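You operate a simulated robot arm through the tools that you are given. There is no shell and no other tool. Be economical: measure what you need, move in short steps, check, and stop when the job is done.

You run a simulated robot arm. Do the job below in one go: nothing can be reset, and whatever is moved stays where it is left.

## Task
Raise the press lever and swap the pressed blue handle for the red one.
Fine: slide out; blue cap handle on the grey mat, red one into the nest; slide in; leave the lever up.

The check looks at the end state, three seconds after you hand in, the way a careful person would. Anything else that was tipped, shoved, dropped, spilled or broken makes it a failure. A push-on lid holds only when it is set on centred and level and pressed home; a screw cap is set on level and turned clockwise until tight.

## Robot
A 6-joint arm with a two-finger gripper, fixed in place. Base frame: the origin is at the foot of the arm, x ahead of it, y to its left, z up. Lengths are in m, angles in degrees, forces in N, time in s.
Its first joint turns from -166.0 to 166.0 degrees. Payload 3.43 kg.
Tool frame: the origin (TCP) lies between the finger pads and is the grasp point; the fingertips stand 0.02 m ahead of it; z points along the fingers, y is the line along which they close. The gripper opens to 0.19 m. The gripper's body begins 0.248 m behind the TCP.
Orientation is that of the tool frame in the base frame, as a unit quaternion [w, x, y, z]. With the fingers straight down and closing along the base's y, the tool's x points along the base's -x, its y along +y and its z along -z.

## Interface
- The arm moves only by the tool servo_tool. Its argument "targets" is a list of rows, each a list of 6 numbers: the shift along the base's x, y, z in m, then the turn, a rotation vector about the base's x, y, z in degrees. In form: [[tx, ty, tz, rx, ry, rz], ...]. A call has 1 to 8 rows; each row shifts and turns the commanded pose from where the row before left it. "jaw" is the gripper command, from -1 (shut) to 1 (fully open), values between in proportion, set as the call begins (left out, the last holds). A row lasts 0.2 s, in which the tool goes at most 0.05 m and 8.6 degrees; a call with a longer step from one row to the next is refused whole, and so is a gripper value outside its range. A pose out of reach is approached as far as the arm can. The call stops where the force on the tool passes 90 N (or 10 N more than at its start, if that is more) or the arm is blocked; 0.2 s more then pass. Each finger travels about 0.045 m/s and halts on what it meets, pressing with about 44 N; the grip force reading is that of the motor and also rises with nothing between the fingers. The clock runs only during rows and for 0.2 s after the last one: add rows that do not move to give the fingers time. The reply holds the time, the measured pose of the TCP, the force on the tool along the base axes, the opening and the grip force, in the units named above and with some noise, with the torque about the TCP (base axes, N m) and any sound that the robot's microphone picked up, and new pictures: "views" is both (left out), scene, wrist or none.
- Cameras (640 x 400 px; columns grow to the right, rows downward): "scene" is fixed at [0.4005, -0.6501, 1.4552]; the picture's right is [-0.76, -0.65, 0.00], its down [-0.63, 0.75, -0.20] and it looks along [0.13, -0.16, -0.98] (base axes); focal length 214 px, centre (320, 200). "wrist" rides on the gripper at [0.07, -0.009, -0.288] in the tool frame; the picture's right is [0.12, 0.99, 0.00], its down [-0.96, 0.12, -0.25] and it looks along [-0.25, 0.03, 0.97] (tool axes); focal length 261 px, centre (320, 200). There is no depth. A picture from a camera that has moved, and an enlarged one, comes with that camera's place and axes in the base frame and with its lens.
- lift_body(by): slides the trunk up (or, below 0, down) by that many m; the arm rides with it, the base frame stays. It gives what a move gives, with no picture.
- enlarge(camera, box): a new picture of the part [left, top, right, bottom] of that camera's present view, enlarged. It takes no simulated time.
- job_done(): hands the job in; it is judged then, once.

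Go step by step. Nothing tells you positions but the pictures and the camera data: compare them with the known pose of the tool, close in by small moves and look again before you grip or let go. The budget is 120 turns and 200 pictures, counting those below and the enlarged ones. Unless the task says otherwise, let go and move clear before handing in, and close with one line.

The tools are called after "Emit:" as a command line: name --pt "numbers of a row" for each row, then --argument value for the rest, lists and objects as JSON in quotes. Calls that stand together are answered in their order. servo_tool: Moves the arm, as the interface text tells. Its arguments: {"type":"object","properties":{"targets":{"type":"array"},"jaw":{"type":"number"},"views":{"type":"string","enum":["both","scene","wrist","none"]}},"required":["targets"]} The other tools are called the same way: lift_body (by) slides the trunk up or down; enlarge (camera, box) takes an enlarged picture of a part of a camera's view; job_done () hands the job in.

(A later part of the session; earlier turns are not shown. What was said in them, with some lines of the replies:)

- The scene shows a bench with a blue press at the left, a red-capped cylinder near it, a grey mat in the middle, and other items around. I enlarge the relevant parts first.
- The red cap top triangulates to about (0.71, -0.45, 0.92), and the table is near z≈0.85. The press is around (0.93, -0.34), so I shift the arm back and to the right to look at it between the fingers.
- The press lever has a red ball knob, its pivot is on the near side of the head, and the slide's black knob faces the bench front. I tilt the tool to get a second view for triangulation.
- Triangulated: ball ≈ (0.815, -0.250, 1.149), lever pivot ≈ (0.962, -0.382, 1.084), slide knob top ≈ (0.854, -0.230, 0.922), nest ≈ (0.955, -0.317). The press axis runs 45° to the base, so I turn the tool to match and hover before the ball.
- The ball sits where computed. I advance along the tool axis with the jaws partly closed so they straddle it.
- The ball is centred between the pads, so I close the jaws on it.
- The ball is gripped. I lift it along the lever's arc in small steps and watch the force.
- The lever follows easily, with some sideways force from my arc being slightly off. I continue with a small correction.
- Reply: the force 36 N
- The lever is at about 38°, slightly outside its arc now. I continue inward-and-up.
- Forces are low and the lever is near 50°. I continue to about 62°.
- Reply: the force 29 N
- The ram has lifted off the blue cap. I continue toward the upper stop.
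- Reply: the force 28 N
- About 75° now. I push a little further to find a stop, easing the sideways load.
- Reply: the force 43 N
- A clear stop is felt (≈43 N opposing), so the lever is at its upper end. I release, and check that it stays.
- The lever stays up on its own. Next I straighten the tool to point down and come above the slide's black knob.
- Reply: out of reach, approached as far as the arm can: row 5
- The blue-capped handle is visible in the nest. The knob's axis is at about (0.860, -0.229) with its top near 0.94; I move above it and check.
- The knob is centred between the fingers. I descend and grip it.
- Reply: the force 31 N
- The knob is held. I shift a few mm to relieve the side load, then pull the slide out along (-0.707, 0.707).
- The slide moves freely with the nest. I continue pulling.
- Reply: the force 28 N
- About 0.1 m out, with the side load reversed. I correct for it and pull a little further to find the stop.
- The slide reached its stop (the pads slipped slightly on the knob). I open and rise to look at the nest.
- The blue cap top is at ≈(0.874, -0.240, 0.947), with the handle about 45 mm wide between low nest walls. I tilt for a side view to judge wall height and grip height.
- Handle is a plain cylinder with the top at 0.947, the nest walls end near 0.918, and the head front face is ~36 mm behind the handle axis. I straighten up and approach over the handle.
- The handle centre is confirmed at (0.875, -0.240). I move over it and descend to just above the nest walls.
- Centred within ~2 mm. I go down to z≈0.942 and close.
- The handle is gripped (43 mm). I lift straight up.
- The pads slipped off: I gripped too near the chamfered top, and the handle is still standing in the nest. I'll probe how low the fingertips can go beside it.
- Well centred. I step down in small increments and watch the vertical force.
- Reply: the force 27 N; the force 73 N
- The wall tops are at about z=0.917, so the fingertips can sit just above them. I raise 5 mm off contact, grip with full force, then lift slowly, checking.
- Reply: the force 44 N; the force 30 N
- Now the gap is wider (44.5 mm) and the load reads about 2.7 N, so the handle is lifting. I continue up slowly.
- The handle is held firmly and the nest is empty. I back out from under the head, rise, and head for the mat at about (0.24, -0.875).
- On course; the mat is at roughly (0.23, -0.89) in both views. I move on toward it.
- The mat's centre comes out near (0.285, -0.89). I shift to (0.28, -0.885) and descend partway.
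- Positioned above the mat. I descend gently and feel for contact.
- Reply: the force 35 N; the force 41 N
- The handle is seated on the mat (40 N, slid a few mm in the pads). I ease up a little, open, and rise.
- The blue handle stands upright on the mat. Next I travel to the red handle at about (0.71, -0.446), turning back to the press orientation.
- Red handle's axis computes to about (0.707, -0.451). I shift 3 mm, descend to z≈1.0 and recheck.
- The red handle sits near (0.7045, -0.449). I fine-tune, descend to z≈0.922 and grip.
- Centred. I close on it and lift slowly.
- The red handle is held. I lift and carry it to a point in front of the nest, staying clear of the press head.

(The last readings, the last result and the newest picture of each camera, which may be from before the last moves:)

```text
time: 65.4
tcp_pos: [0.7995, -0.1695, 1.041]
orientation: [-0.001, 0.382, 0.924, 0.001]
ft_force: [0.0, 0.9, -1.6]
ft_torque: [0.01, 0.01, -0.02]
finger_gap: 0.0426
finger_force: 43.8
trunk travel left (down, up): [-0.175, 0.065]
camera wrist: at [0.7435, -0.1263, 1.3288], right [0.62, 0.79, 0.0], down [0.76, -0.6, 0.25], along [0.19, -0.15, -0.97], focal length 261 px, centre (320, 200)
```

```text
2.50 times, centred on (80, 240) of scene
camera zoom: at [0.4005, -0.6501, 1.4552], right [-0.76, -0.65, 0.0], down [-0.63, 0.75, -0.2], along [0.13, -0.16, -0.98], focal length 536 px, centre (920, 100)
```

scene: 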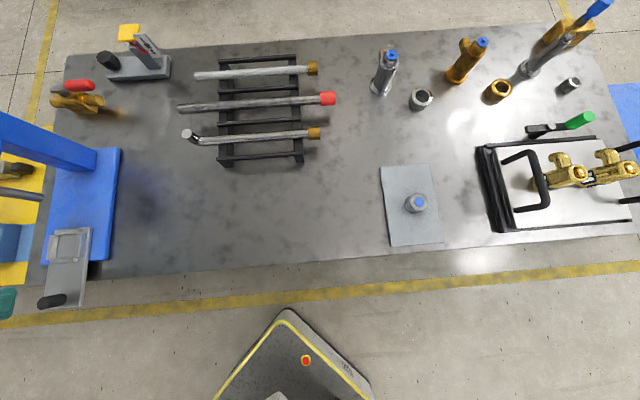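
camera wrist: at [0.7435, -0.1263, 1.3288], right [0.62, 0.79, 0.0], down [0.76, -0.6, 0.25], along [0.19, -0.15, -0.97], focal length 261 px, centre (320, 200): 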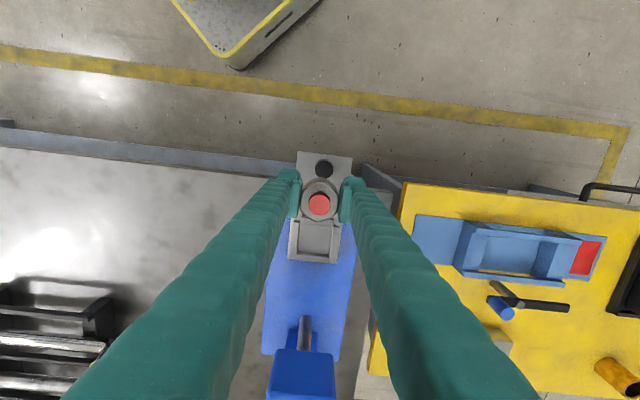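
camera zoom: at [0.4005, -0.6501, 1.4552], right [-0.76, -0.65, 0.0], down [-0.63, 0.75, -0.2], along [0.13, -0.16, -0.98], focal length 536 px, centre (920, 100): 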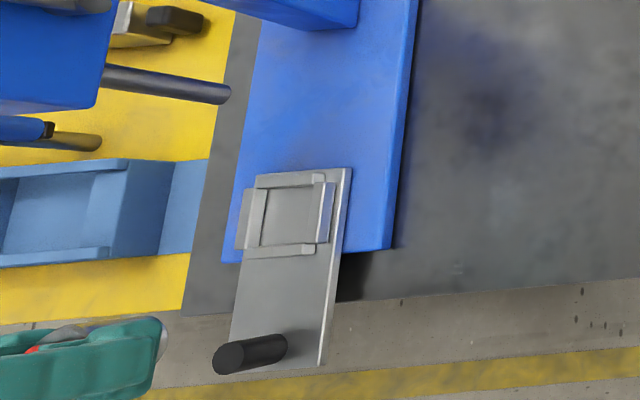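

The pocket centre computes to (0.875, -0.242), matching where the blue one stood. I move over it and check from above before lowering.

Emit:
servo_tool --pt "0.0252 -0.0242 0 0 0 0" --pt "0.0252 -0.0242 0 0 0 0" --pt "0.0251 -0.0241 0 0 0 0" --pt "0 0 -0.02 0 0 0" --pt "0 0 -0.015 0 0 0" --pt "0 0 0 0 0 0" --views "both"

Emit:
enlarge --camera "wrist" --box '[240, 120, 400, 280]'

Emit:
enlarge --camera "scene" --box '[0, 180, 120, 300]'

```text
time: 66.8
tcp_pos: [0.8763, -0.2419, 1.0061]
orientation: [0.0, 0.382, 0.924, 0.0]
ft_force: [-0.9, 1.0, -1.8]
ft_torque: [0.0, 0.06, 0.02]
finger_gap: 0.0427
finger_force: 44.2
trunk travel left (down, up): [-0.175, 0.065]
camera wrist: at [0.8195, -0.199, 1.2931], right [0.62, 0.79, 0.0], down [0.76, -0.6, 0.25], along [0.19, -0.15, -0.97], focal length 261 px, centre (320, 200)
```

scene: 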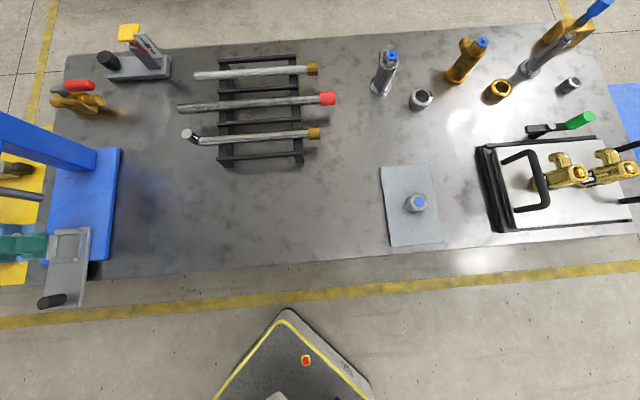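
wrist: 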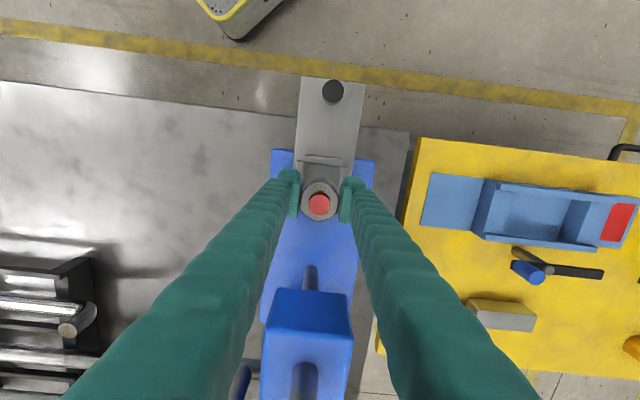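

```text
2.50 times, centred on (320, 200) of wrist
camera zoom: at [0.8195, -0.199, 1.2931], right [0.62, 0.79, 0.0], down [0.76, -0.6, 0.25], along [0.19, -0.15, -0.97], focal length 652 px, centre (320, 200)
```

zoom: 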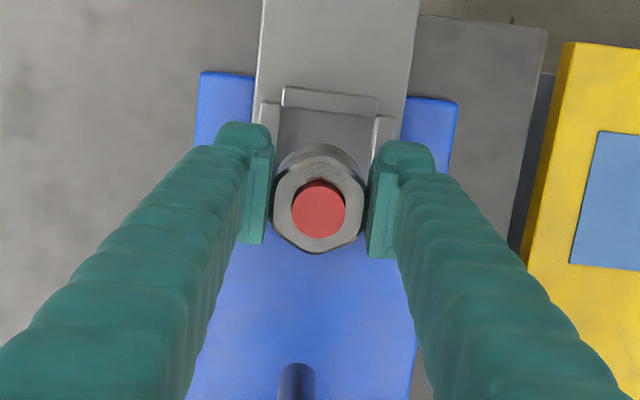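

```text
3.33 times, centred on (60, 240) of scene
camera zoom: at [0.4005, -0.6501, 1.4552], right [-0.76, -0.65, 0.0], down [-0.63, 0.75, -0.2], along [0.13, -0.16, -0.98], focal length 715 px, centre (1187, 67)
```

zoom: 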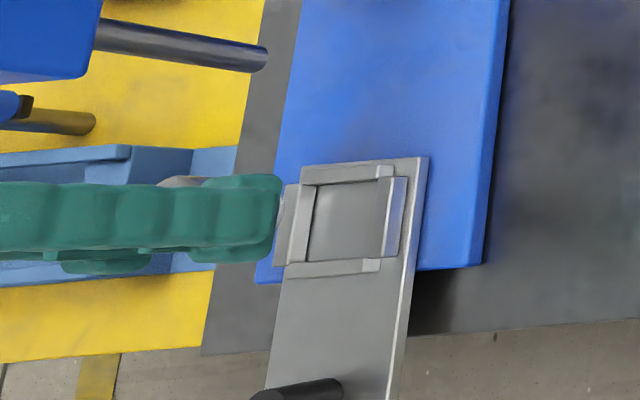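

The view matches the blue lift-out view exactly. I lower into the pocket, slowing near the bottom.

Emit:
servo_tool --pt "-0.001 0 -0.015 0 0 0" --pt "0 0 -0.015 0 0 0" --pt "0 0 -0.012 0 0 0" --pt "0 0 -0.01 0 0 0" --pt "0 0 0 0 0 0" --views "wrist"

Emit:
enlarge --camera "wrist" --box '[240, 120, 400, 280]'

```text
time: 68.0
tcp_pos: [0.8746, -0.243, 0.9538]
orientation: [0.0, 0.382, 0.924, 0.001]
ft_force: [0.3, 0.1, -0.7]
ft_torque: [0.03, 0.02, -0.01]
finger_gap: 0.0423
finger_force: 43.7
trunk travel left (down, up): [-0.175, 0.065]
camera wrist: at [0.8194, -0.1993, 1.2408], right [0.62, 0.79, 0.0], down [0.76, -0.6, 0.25], along [0.19, -0.15, -0.97], focal length 261 px, centre (320, 200)
```

wrist: 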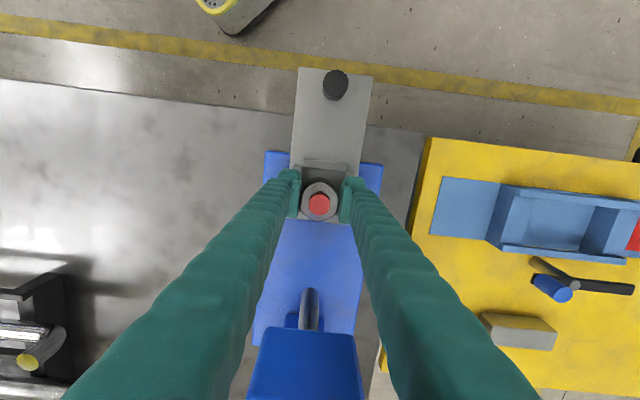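

```text
2.50 times, centred on (320, 200) of wrist
camera zoom: at [0.8194, -0.1993, 1.2408], right [0.62, 0.79, 0.0], down [0.76, -0.6, 0.25], along [0.19, -0.15, -0.97], focal length 652 px, centre (320, 200)
```

zoom: 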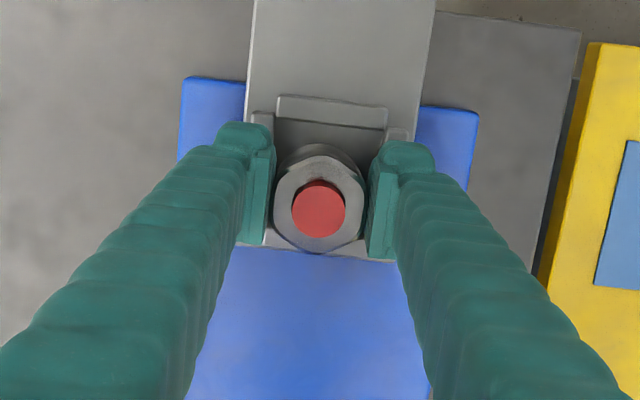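

Emit:
servo_tool --pt "0 0 -0.004 0 0 0" --pt "0 0 -0.004 0 0 0" --pt "0 0 0 0 0 0" --views "none"

Emit:
servo_tool --pt "0 0 -0.003 0 0 0" --pt "0 0 -0.002 0 0 0" --pt "0 0 0 0 0 0" --views "none"

```text
time: 68.8
tcp_pos: [0.8749, -0.2419, 0.947]
orientation: [-0.001, 0.382, 0.924, 0.0]
ft_force: [0.6, -0.2, 0.1]
ft_torque: [-0.05, 0.0, 0.01]
finger_gap: 0.0426
finger_force: 44.0
trunk travel left (down, up): [-0.175, 0.065]
```

```text
time: 69.6
tcp_pos: [0.8742, -0.2419, 0.944]
orientation: [0.001, 0.382, 0.924, 0.0]
ft_force: [1.2, -0.6, 48.2]
ft_torque: [-0.13, -0.17, -0.01]
finger_gap: 0.0426
finger_force: 44.1
trunk travel left (down, up): [-0.175, 0.065]
```

Firm level contact at z≈0.944 with tips still above the walls, so the handle rests on the pocket floor. I ease off, open and rise.

Emit:
servo_tool --pt "0 0 0.003 0 0 0" --pt "0 0 0 0 0 0" --views "none"

Emit:
servo_tool --pt "0 0 0 0 0 0" --pt "0 0 0 0 0 0" --pt "0 0 0 0 0 0" --pt "0 0 0 0 0 0" --pt "0 0 0.02 0 0 0" --pt "0 0 0.03 0 0 0" --pt "0 0 0.03 0 0 0" --pt "0 0 0 0 0 0" --jaw -0.1 --views "both"

Emit:
enlarge --camera "wrist" --box '[240, 120, 400, 280]'

Emit:
enlarge --camera "scene" --box '[0, 180, 120, 300]'

```text
time: 70.2
tcp_pos: [0.8744, -0.2411, 0.9435]
orientation: [0.0, 0.381, 0.925, 0.001]
ft_force: [2.3, 1.8, 34.4]
ft_torque: [-0.16, -0.29, -0.01]
finger_gap: 0.043
finger_force: 43.8
trunk travel left (down, up): [-0.175, 0.065]
```

```text
time: 72.0
tcp_pos: [0.876, -0.2424, 1.0244]
orientation: [-0.001, 0.382, 0.924, 0.0]
ft_force: [0.8, -0.1, 1.0]
ft_torque: [0.0, 0.04, 0.0]
finger_gap: 0.0857
finger_force: 0.1
trunk travel left (down, up): [-0.175, 0.065]
camera wrist: at [0.8192, -0.1997, 1.3118], right [0.62, 0.79, 0.0], down [0.76, -0.6, 0.25], along [0.19, -0.15, -0.97], focal length 261 px, centre (320, 200)
```

scene: 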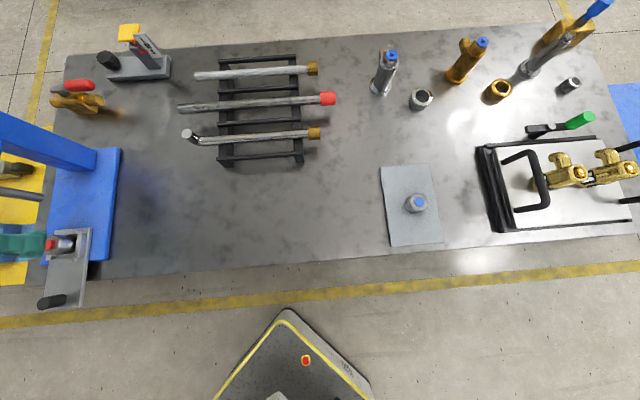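
wrist: 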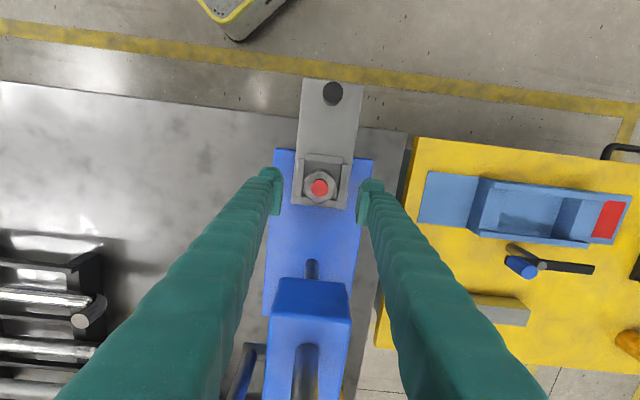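

```text
2.50 times, centred on (320, 200) of wrist
camera zoom: at [0.8192, -0.1997, 1.3118], right [0.62, 0.79, 0.0], down [0.76, -0.6, 0.25], along [0.19, -0.15, -0.97], focal length 652 px, centre (320, 200)
```

zoom: 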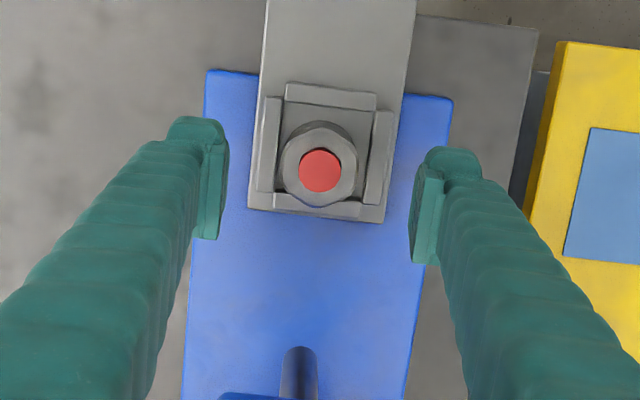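

```text
3.33 times, centred on (60, 240) of scene
camera zoom: at [0.4005, -0.6501, 1.4552], right [-0.76, -0.65, 0.0], down [-0.63, 0.75, -0.2], along [0.13, -0.16, -0.98], focal length 715 px, centre (1187, 67)
```

zoom: 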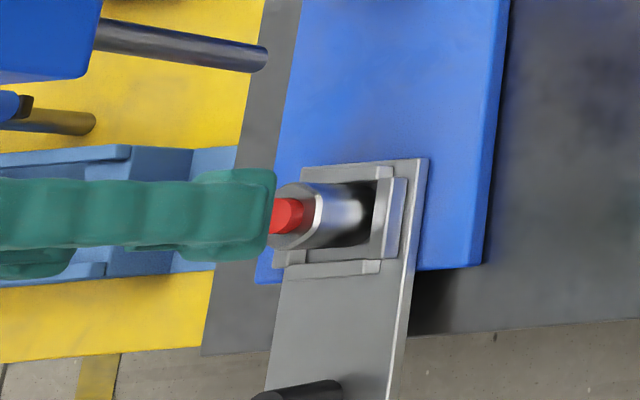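

The red handle stands upright in the nest. The raised ram tip estimates at z≈0.972, close to the red button's top (~0.96), so I take a low side view before sliding in.

Emit:
servo_tool --pt "-0.03 0.03 0 0 0 0" --pt "-0.03 0.03 0 0 0 0" --pt "-0.015 0.015 -0.01 -5.66 -5.66 0" --pt "-0.015 0.015 -0.01 -5.66 -5.66 0" --pt "-0.015 0.015 -0.02 -5.66 -5.66 0" --pt "-0.015 0.015 -0.02 -5.66 -5.66 0" --pt "-0.015 0.015 -0.02 -5.66 -5.66 0" --pt "-0.015 0.015 -0.02 -5.66 -5.66 0" --views "none"

Emit:
servo_tool --pt "-0.01 0.01 0 -5.66 -5.66 0" --pt "-0.01 0.01 0 -5.66 -5.66 0" --pt "0 0 0 0 0 0" --views "wrist"

Emit:
enlarge --camera "wrist" --box '[260, 100, 380, 220]'

```text
time: 73.8
tcp_pos: [0.7247, -0.0916, 0.9241]
orientation: [0.376, 0.348, 0.845, -0.156]
ft_force: [-0.5, -1.6, -0.1]
ft_torque: [0.13, 0.0, 0.08]
finger_gap: 0.0856
finger_force: 0.2
trunk travel left (down, up): [-0.175, 0.065]
```

```text
time: 74.6
tcp_pos: [0.7047, -0.0716, 0.9246]
orientation: [0.489, 0.324, 0.784, -0.203]
ft_force: [0.2, -0.8, 0.1]
ft_torque: [0.02, 0.0, 0.03]
finger_gap: 0.0853
finger_force: 0.0
trunk travel left (down, up): [-0.175, 0.065]
camera wrist: at [0.4934, 0.1267, 0.9869], right [0.66, 0.74, -0.11], down [0.22, -0.06, 0.97], along [0.71, -0.67, -0.2], focal length 261 px, centre (320, 200)
```

wrist: 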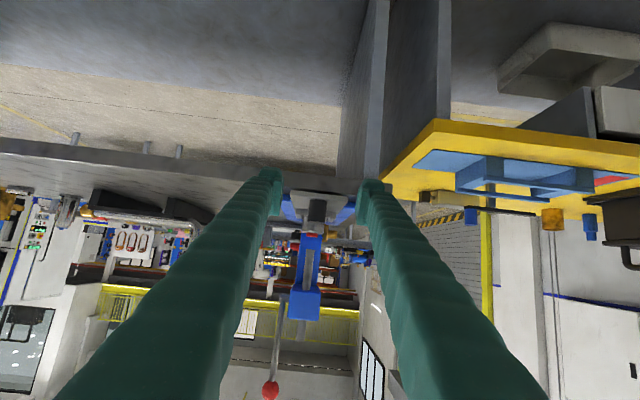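

```text
3.33 times, centred on (320, 160) of wrist
camera zoom: at [0.4934, 0.1267, 0.9869], right [0.66, 0.74, -0.11], down [0.22, -0.06, 0.97], along [0.71, -0.67, -0.2], focal length 869 px, centre (320, 333)
```

zoom: 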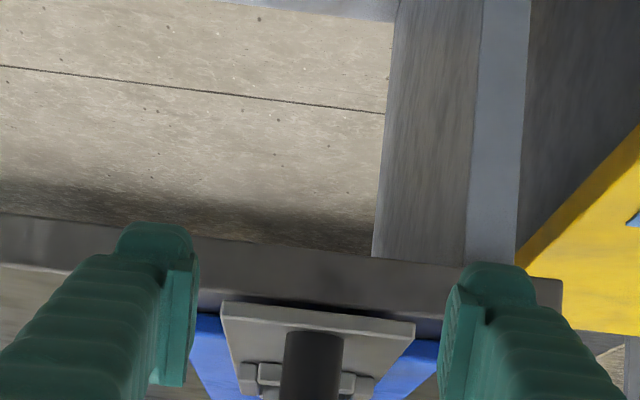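

Emit:
enlarge --camera "wrist" --box '[265, 180, 365, 280]'

```text
4.00 times, centred on (315, 230) of wrist
camera zoom: at [0.4934, 0.1267, 0.9869], right [0.66, 0.74, -0.11], down [0.22, -0.06, 0.97], along [0.71, -0.67, -0.2], focal length 1043 px, centre (340, 80)
```

zoom: 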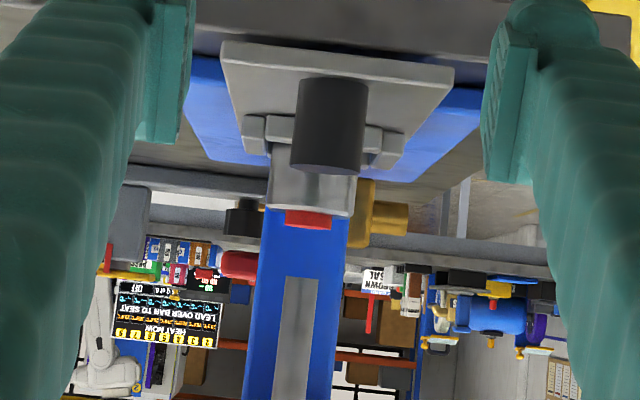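

Clearance is good: red top ≈0.955 and ram tip ≈0.979. I straighten up and go back to the slide knob at (0.788, -0.153).

Emit:
servo_tool --pt "0 0 0.0125 5.66 5.66 0" --pt "0 0 0.0125 5.66 5.66 0" --pt "0 0 0.0125 5.66 5.66 0" --pt "0 0 0.0125 5.66 5.66 0" --pt "0 0 0.0125 5.66 5.66 0" --pt "0.02 -0.02 0.0125 5.66 5.66 0" --pt "0.03 -0.03 0.0125 5.66 5.66 0" --pt "0.0333 -0.031 0.0 5.66 5.66 0" --views "wrist"

Emit:
enlarge --camera "wrist" --box '[240, 120, 400, 280]'

```text
time: 76.4
tcp_pos: [0.7866, -0.1507, 1.0112]
orientation: [0.0, 0.381, 0.924, 0.001]
ft_force: [-0.7, 0.1, 1.4]
ft_torque: [-0.22, -0.25, 0.02]
finger_gap: 0.0851
finger_force: 0.2
trunk travel left (down, up): [-0.175, 0.065]
camera wrist: at [0.7305, -0.109, 1.2993], right [0.62, 0.79, 0.0], down [0.76, -0.6, 0.25], along [0.19, -0.15, -0.97], focal length 261 px, centre (320, 200)
```

wrist: 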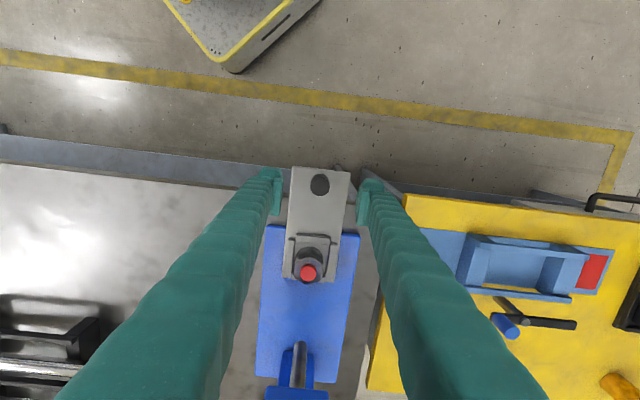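

```text
2.50 times, centred on (320, 200) of wrist
camera zoom: at [0.7305, -0.109, 1.2993], right [0.62, 0.79, 0.0], down [0.76, -0.6, 0.25], along [0.19, -0.15, -0.97], focal length 652 px, centre (320, 200)
```

zoom: 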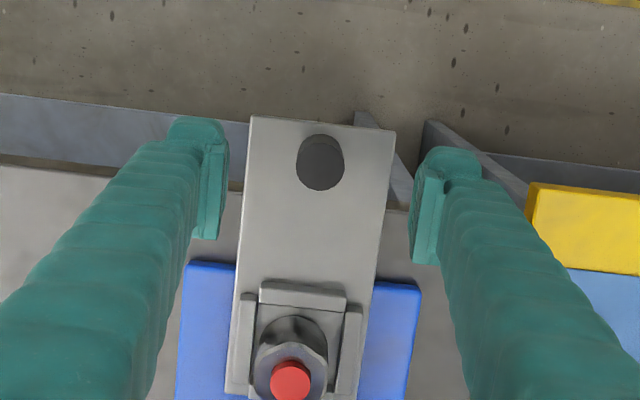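

Knob centred at (0.785, -0.152). I descend and grip it.

Emit:
servo_tool --pt "-0.0006 -0.0013 -0.03 0 0 0" --pt "0 0 -0.03 0 0 0" --pt "0 0 -0.019 0 0 0" --pt "0 0 0 0 0 0" --views "none"

Emit:
servo_tool --pt "0 0 0 0 0 0" --pt "0 0 0 0 0 0" --pt "0 0 0 0 0 0" --pt "0 0 0 0 0 0" --pt "0 0 0 0 0 0" --jaw -1 --views "none"

```text
time: 77.4
tcp_pos: [0.7867, -0.1543, 0.93]
orientation: [-0.001, 0.382, 0.924, 0.001]
ft_force: [0.2, 0.6, -0.3]
ft_torque: [-0.01, 0.03, 0.04]
finger_gap: 0.0858
finger_force: 0.1
trunk travel left (down, up): [-0.175, 0.065]
```

```text
time: 78.6
tcp_pos: [0.7887, -0.1503, 0.9331]
orientation: [0.0, 0.381, 0.924, 0.002]
ft_force: [12.2, 12.4, -0.3]
ft_torque: [0.13, -0.07, 0.03]
finger_gap: 0.0265
finger_force: 43.2
trunk travel left (down, up): [-0.175, 0.065]
```

Knob gripped. I push the slide in slowly along (0.707, -0.707).

Emit:
servo_tool --pt "0.003 -0.001 0 0 0 0" --pt "0.005 -0.004 0 0 0 0" --pt "0.006 -0.006 0 0 0 0" --pt "0.006 -0.006 0 0 0 0" --pt "0.006 -0.006 0 0 0 0" --pt "0.006 -0.006 0 0 0 0" --pt "0.006 -0.006 0 0 0 0" --pt "0.006 -0.006 0 0 0 0" --views "wrist"

```text
time: 80.4
tcp_pos: [0.8312, -0.1961, 0.9316]
orientation: [0.0, 0.382, 0.924, 0.0]
ft_force: [1.4, 1.1, -13.9]
ft_torque: [0.02, -0.06, -0.04]
finger_gap: 0.0262
finger_force: 44.1
trunk travel left (down, up): [-0.175, 0.065]
camera wrist: at [0.7757, -0.1526, 1.2192], right [0.62, 0.79, 0.0], down [0.76, -0.6, 0.25], along [0.19, -0.15, -0.97], focal length 261 px, centre (320, 200)
```

wrist: 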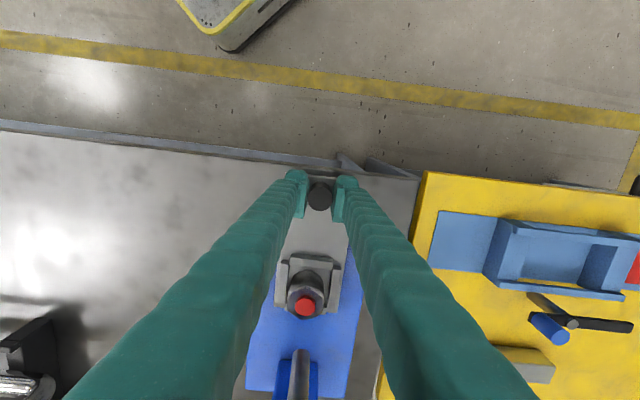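

The red handle rides along steadily. I continue to the inner end.

Emit:
servo_tool --pt "0.006 -0.006 0.001 0 0 0" --pt "0.006 -0.006 0 0 0 0" --pt "0.006 -0.006 0 0 0 0" --pt "0.005 -0.005 0 0 0 0" --pt "0.004 -0.004 0 0 0 0" --pt "0.003 -0.003 0 0 0 0" --pt "0 0 0 0 0 0" --views "wrist"

Emit:
enlarge --camera "wrist" --box '[240, 180, 400, 340]'

```text
time: 82.0
tcp_pos: [0.8629, -0.2254, 0.9315]
orientation: [-0.002, 0.382, 0.924, 0.001]
ft_force: [-5.5, -5.3, -34.0]
ft_torque: [-0.01, 0.02, -0.03]
finger_gap: 0.0263
finger_force: 45.0
trunk travel left (down, up): [-0.175, 0.065]
camera wrist: at [0.8065, -0.1832, 1.2195], right [0.62, 0.79, 0.0], down [0.76, -0.6, 0.24], along [0.19, -0.15, -0.97], focal length 261 px, centre (320, 200)
```

wrist: 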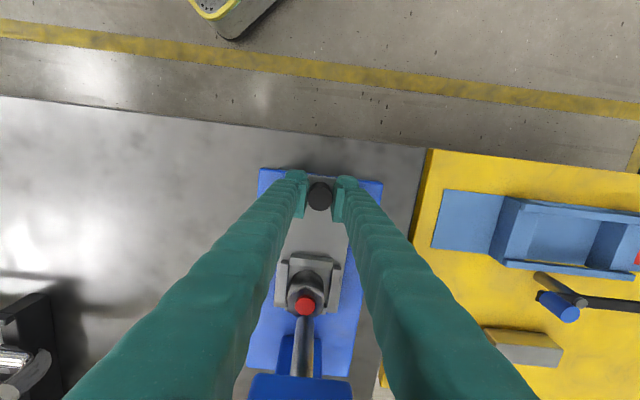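

```text
2.50 times, centred on (320, 260) of wrist
camera zoom: at [0.8065, -0.1832, 1.2195], right [0.62, 0.79, 0.0], down [0.76, -0.6, 0.24], along [0.19, -0.15, -0.97], focal length 652 px, centre (320, 50)
```

zoom: 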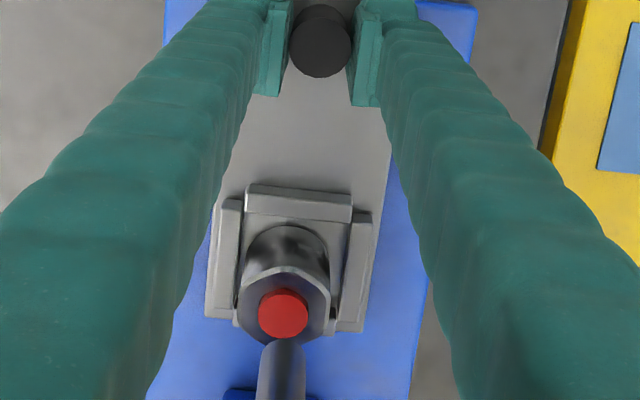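

The view now matches the original slide-in picture. I lower the load on z slightly and press in a few more mm to confirm the stop.

Emit:
servo_tool --pt "0.001 -0.001 -0.002 0 0 0" --pt "0.0015 -0.0015 0 0 0 0" --pt "0.0015 -0.0015 0 0 0 0" --pt "0 0 0 0 0 0" --views "none"

```text
time: 83.0
tcp_pos: [0.8659, -0.23, 0.9322]
orientation: [0.0, 0.381, 0.924, 0.0]
ft_force: [-6.0, -6.9, -8.2]
ft_torque: [-0.01, 0.08, 0.01]
finger_gap: 0.0268
finger_force: 44.7
trunk travel left (down, up): [-0.175, 0.065]
```

Emit:
servo_tool --pt "0.0015 -0.0015 0 0 0 0" --pt "0.0015 -0.0015 0 0 0 0" --pt "0 0 0 0 0 0" --views "wrist"

Emit:
enlarge --camera "wrist" --box '[240, 140, 400, 300]'

```text
time: 83.8
tcp_pos: [0.8659, -0.2306, 0.9324]
orientation: [-0.002, 0.381, 0.925, 0.001]
ft_force: [-37.7, 11.1, -2.1]
ft_torque: [0.45, 0.64, -0.03]
finger_gap: 0.0267
finger_force: 44.8
trunk travel left (down, up): [-0.175, 0.065]
camera wrist: at [0.8109, -0.1878, 1.2197], right [0.62, 0.79, 0.0], down [0.76, -0.6, 0.24], along [0.19, -0.15, -0.97], focal length 261 px, centre (320, 200)
```

wrist: 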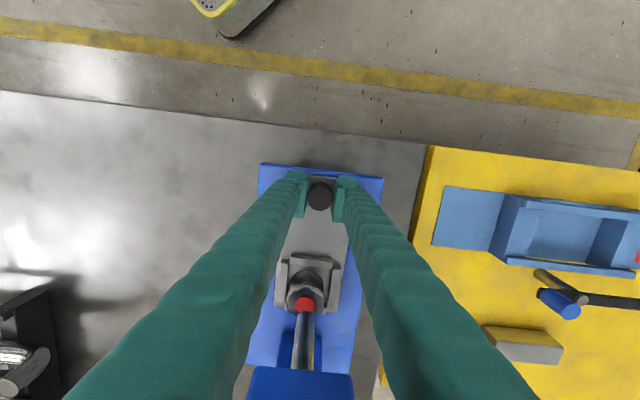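

```text
2.50 times, centred on (320, 220) of wrist
camera zoom: at [0.8109, -0.1878, 1.2197], right [0.62, 0.79, 0.0], down [0.76, -0.6, 0.24], along [0.19, -0.15, -0.97], focal length 652 px, centre (320, 150)
```

zoom: 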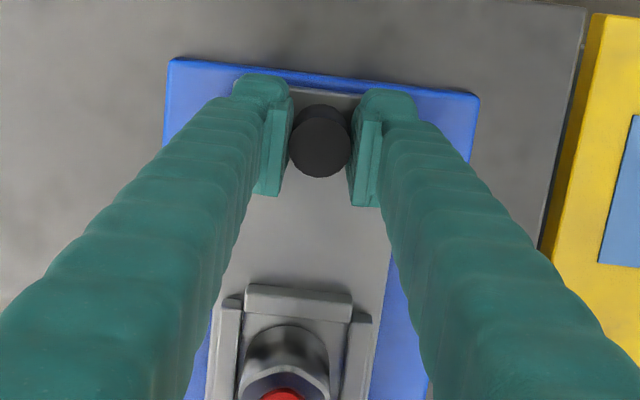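

The inner stop is felt. I relax, open, rise and check everything.

Emit:
servo_tool --pt "-0.0015 0.0015 0 0 0 0" --pt "0 0 0 0 0 0" --views "none"

Emit:
servo_tool --pt "0 0 0 0 0 0" --pt "0 0 0 0 0 0" --pt "0 0 0 0 0 0" --pt "0 0 0.03 0 0 0" --pt "0 0 0.05 0 0 0" --pt "-0.02 0.02 0.04 0 0 0" --pt "-0.03 0.03 0.03 0 0 0" --pt "-0.03 0.03 0.03 0 0 0" --jaw -0.2 --views "both"

Emit:
enlarge --camera "wrist" --box '[220, 160, 420, 360]'

Emit:
enlarge --camera "scene" --box '[0, 120, 160, 280]'

```text
time: 84.4
tcp_pos: [0.8678, -0.2306, 0.9329]
orientation: [0.0, 0.383, 0.924, 0.0]
ft_force: [-29.2, 7.3, 1.1]
ft_torque: [0.07, 0.23, -0.04]
finger_gap: 0.0266
finger_force: 45.2
trunk travel left (down, up): [-0.175, 0.065]
```

```text
refused: row 7 steps farther than a row can; nothing moved
```

```text
2.00 times, centred on (320, 260) of wrist
camera zoom: at [0.8101, -0.1874, 1.2195], right [0.62, 0.79, 0.0], down [0.76, -0.6, 0.25], along [0.2, -0.15, -0.97], focal length 521 px, centre (320, 80)
```

zoom: 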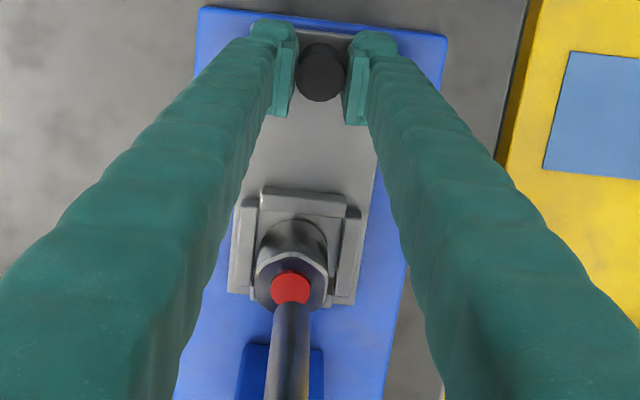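

```text
2.50 times, centred on (80, 200) of scene
camera zoom: at [0.4005, -0.6501, 1.4552], right [-0.76, -0.65, 0.0], down [-0.63, 0.75, -0.2], along [0.13, -0.16, -0.98], focal length 536 px, centre (920, 200)
```

zoom: 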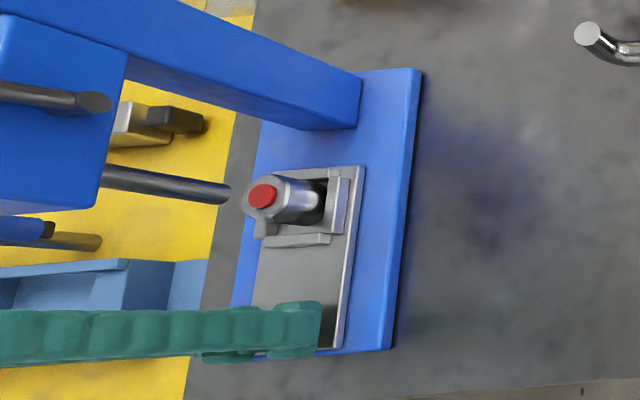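

The last step was too long, so nothing moved. I relax sideways load and resend with shorter steps.

Emit:
servo_tool --pt "-0.001 0 0 0 0 0" --pt "0 0 0 0 0 0" --pt "0 0 0 0 0 0" --pt "0 0 0 0 0 0" --pt "0 0 0.03 0 0 0" --pt "0 0 0.045 0 0 0" --pt "-0.02 0.02 0.035 0 0 0" --pt "-0.025 0.025 0.03 0 0 0" --jaw -0.2 --views "both"

Emit:
enlarge --camera "wrist" --box '[220, 160, 420, 360]'

Emit:
enlarge --camera "scene" --box '[0, 120, 160, 280]'

```text
time: 86.2
tcp_pos: [0.8222, -0.1867, 1.0708]
orientation: [-0.002, 0.383, 0.924, 0.001]
ft_force: [1.0, -0.2, -0.7]
ft_torque: [0.12, 0.18, 0.02]
finger_gap: 0.0758
finger_force: 0.1
trunk travel left (down, up): [-0.175, 0.065]
camera wrist: at [0.766, -0.1434, 1.359], right [0.62, 0.79, 0.0], down [0.76, -0.6, 0.24], along [0.19, -0.15, -0.97], focal length 261 px, centre (320, 200)
```

scene: 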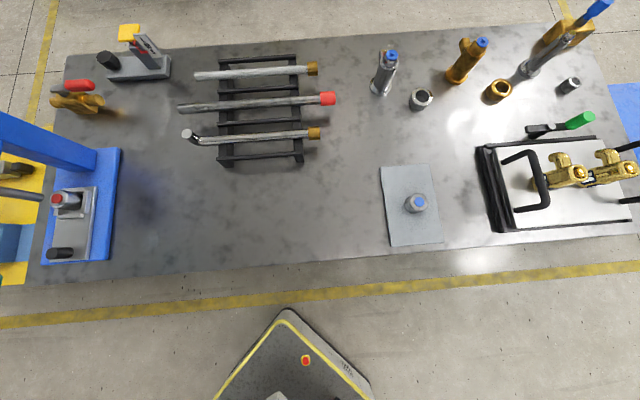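
wrist: 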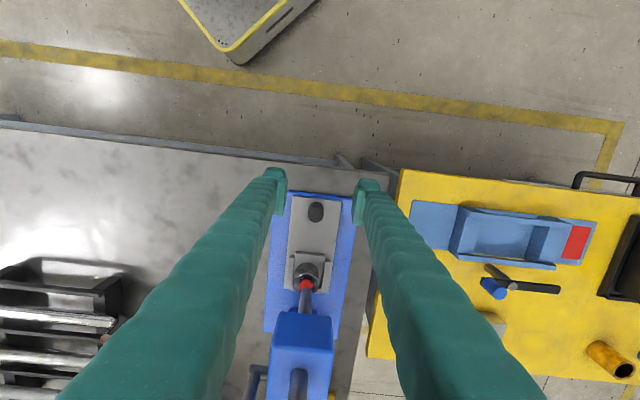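

```text
2.00 times, centred on (320, 260) of wrist
camera zoom: at [0.766, -0.1434, 1.359], right [0.62, 0.79, 0.0], down [0.76, -0.6, 0.24], along [0.19, -0.15, -0.97], focal length 521 px, centre (320, 80)
```

zoom: 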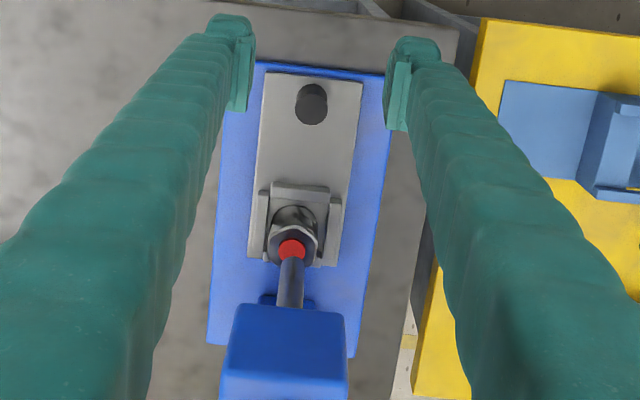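

```text
2.50 times, centred on (80, 200) of scene
camera zoom: at [0.4005, -0.6501, 1.4552], right [-0.76, -0.65, 0.0], down [-0.63, 0.75, -0.2], along [0.13, -0.16, -0.98], focal length 536 px, centre (920, 200)
```

zoom: 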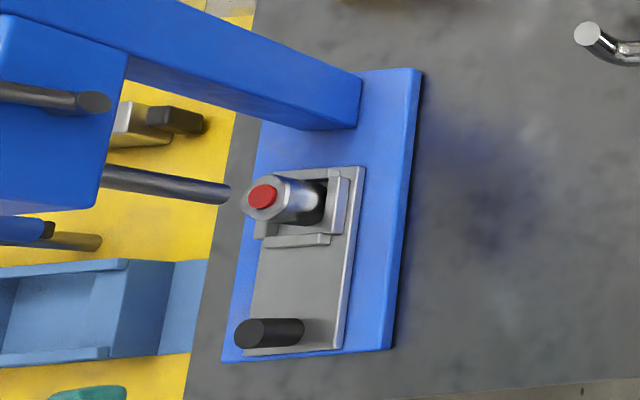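

Slide is in, red handle upright in the nest, blue on the mat. I move clear and take one last look at the lever.

Emit:
servo_tool --pt "-0.03 0.02 0.03 0 0 0" --pt "-0.03 0.02 0.03 0 0 0" --pt "-0.03 0.02 0.03 0 0 0" --pt "-0.03 0.01 0.03 0 0 0" --pt "-0.03 0.01 0.03 0 0 0" --pt "-0.03 0 0.03 0 0 0" --views "wrist"

```text
time: 87.6
tcp_pos: [0.642, -0.1052, 1.251]
orientation: [-0.001, 0.382, 0.924, 0.0]
ft_force: [0.0, 0.3, 0.4]
ft_torque: [0.03, 0.15, -0.02]
finger_gap: 0.0762
finger_force: 0.1
trunk travel left (down, up): [-0.175, 0.065]
camera wrist: at [0.5859, -0.0631, 1.5385], right [0.62, 0.79, 0.0], down [0.76, -0.6, 0.25], along [0.19, -0.15, -0.97], focal length 261 px, centre (320, 200)
```

wrist: 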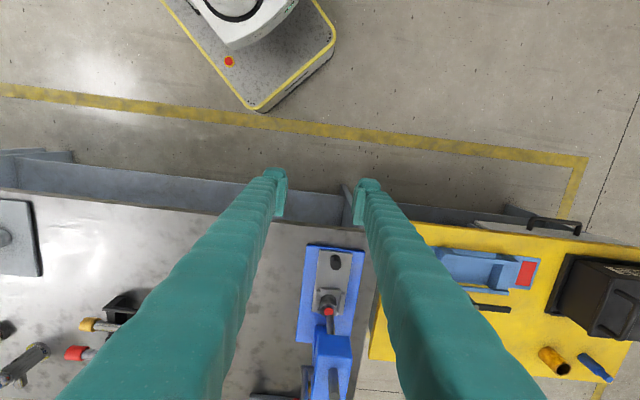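

The arm is clear. The ram is raised, the slide is in with the red handle in the nest, and the blue handle is on the mat, so I hand in.

Emit:
job_done

```text
The job is handed in.
```

The job is handed in: the lever is up, the blue-cap handle stands upright on the grey mat, the red one is in the nest, and the slide is pushed in to its stop. My first lift of the blue handle slipped off without moving it, and the second grip held. I saw nothing else disturbed in the final pictures. The lever ball was out of frame in the last one, so "up" there rests on the earlier view and the ram still being raised.
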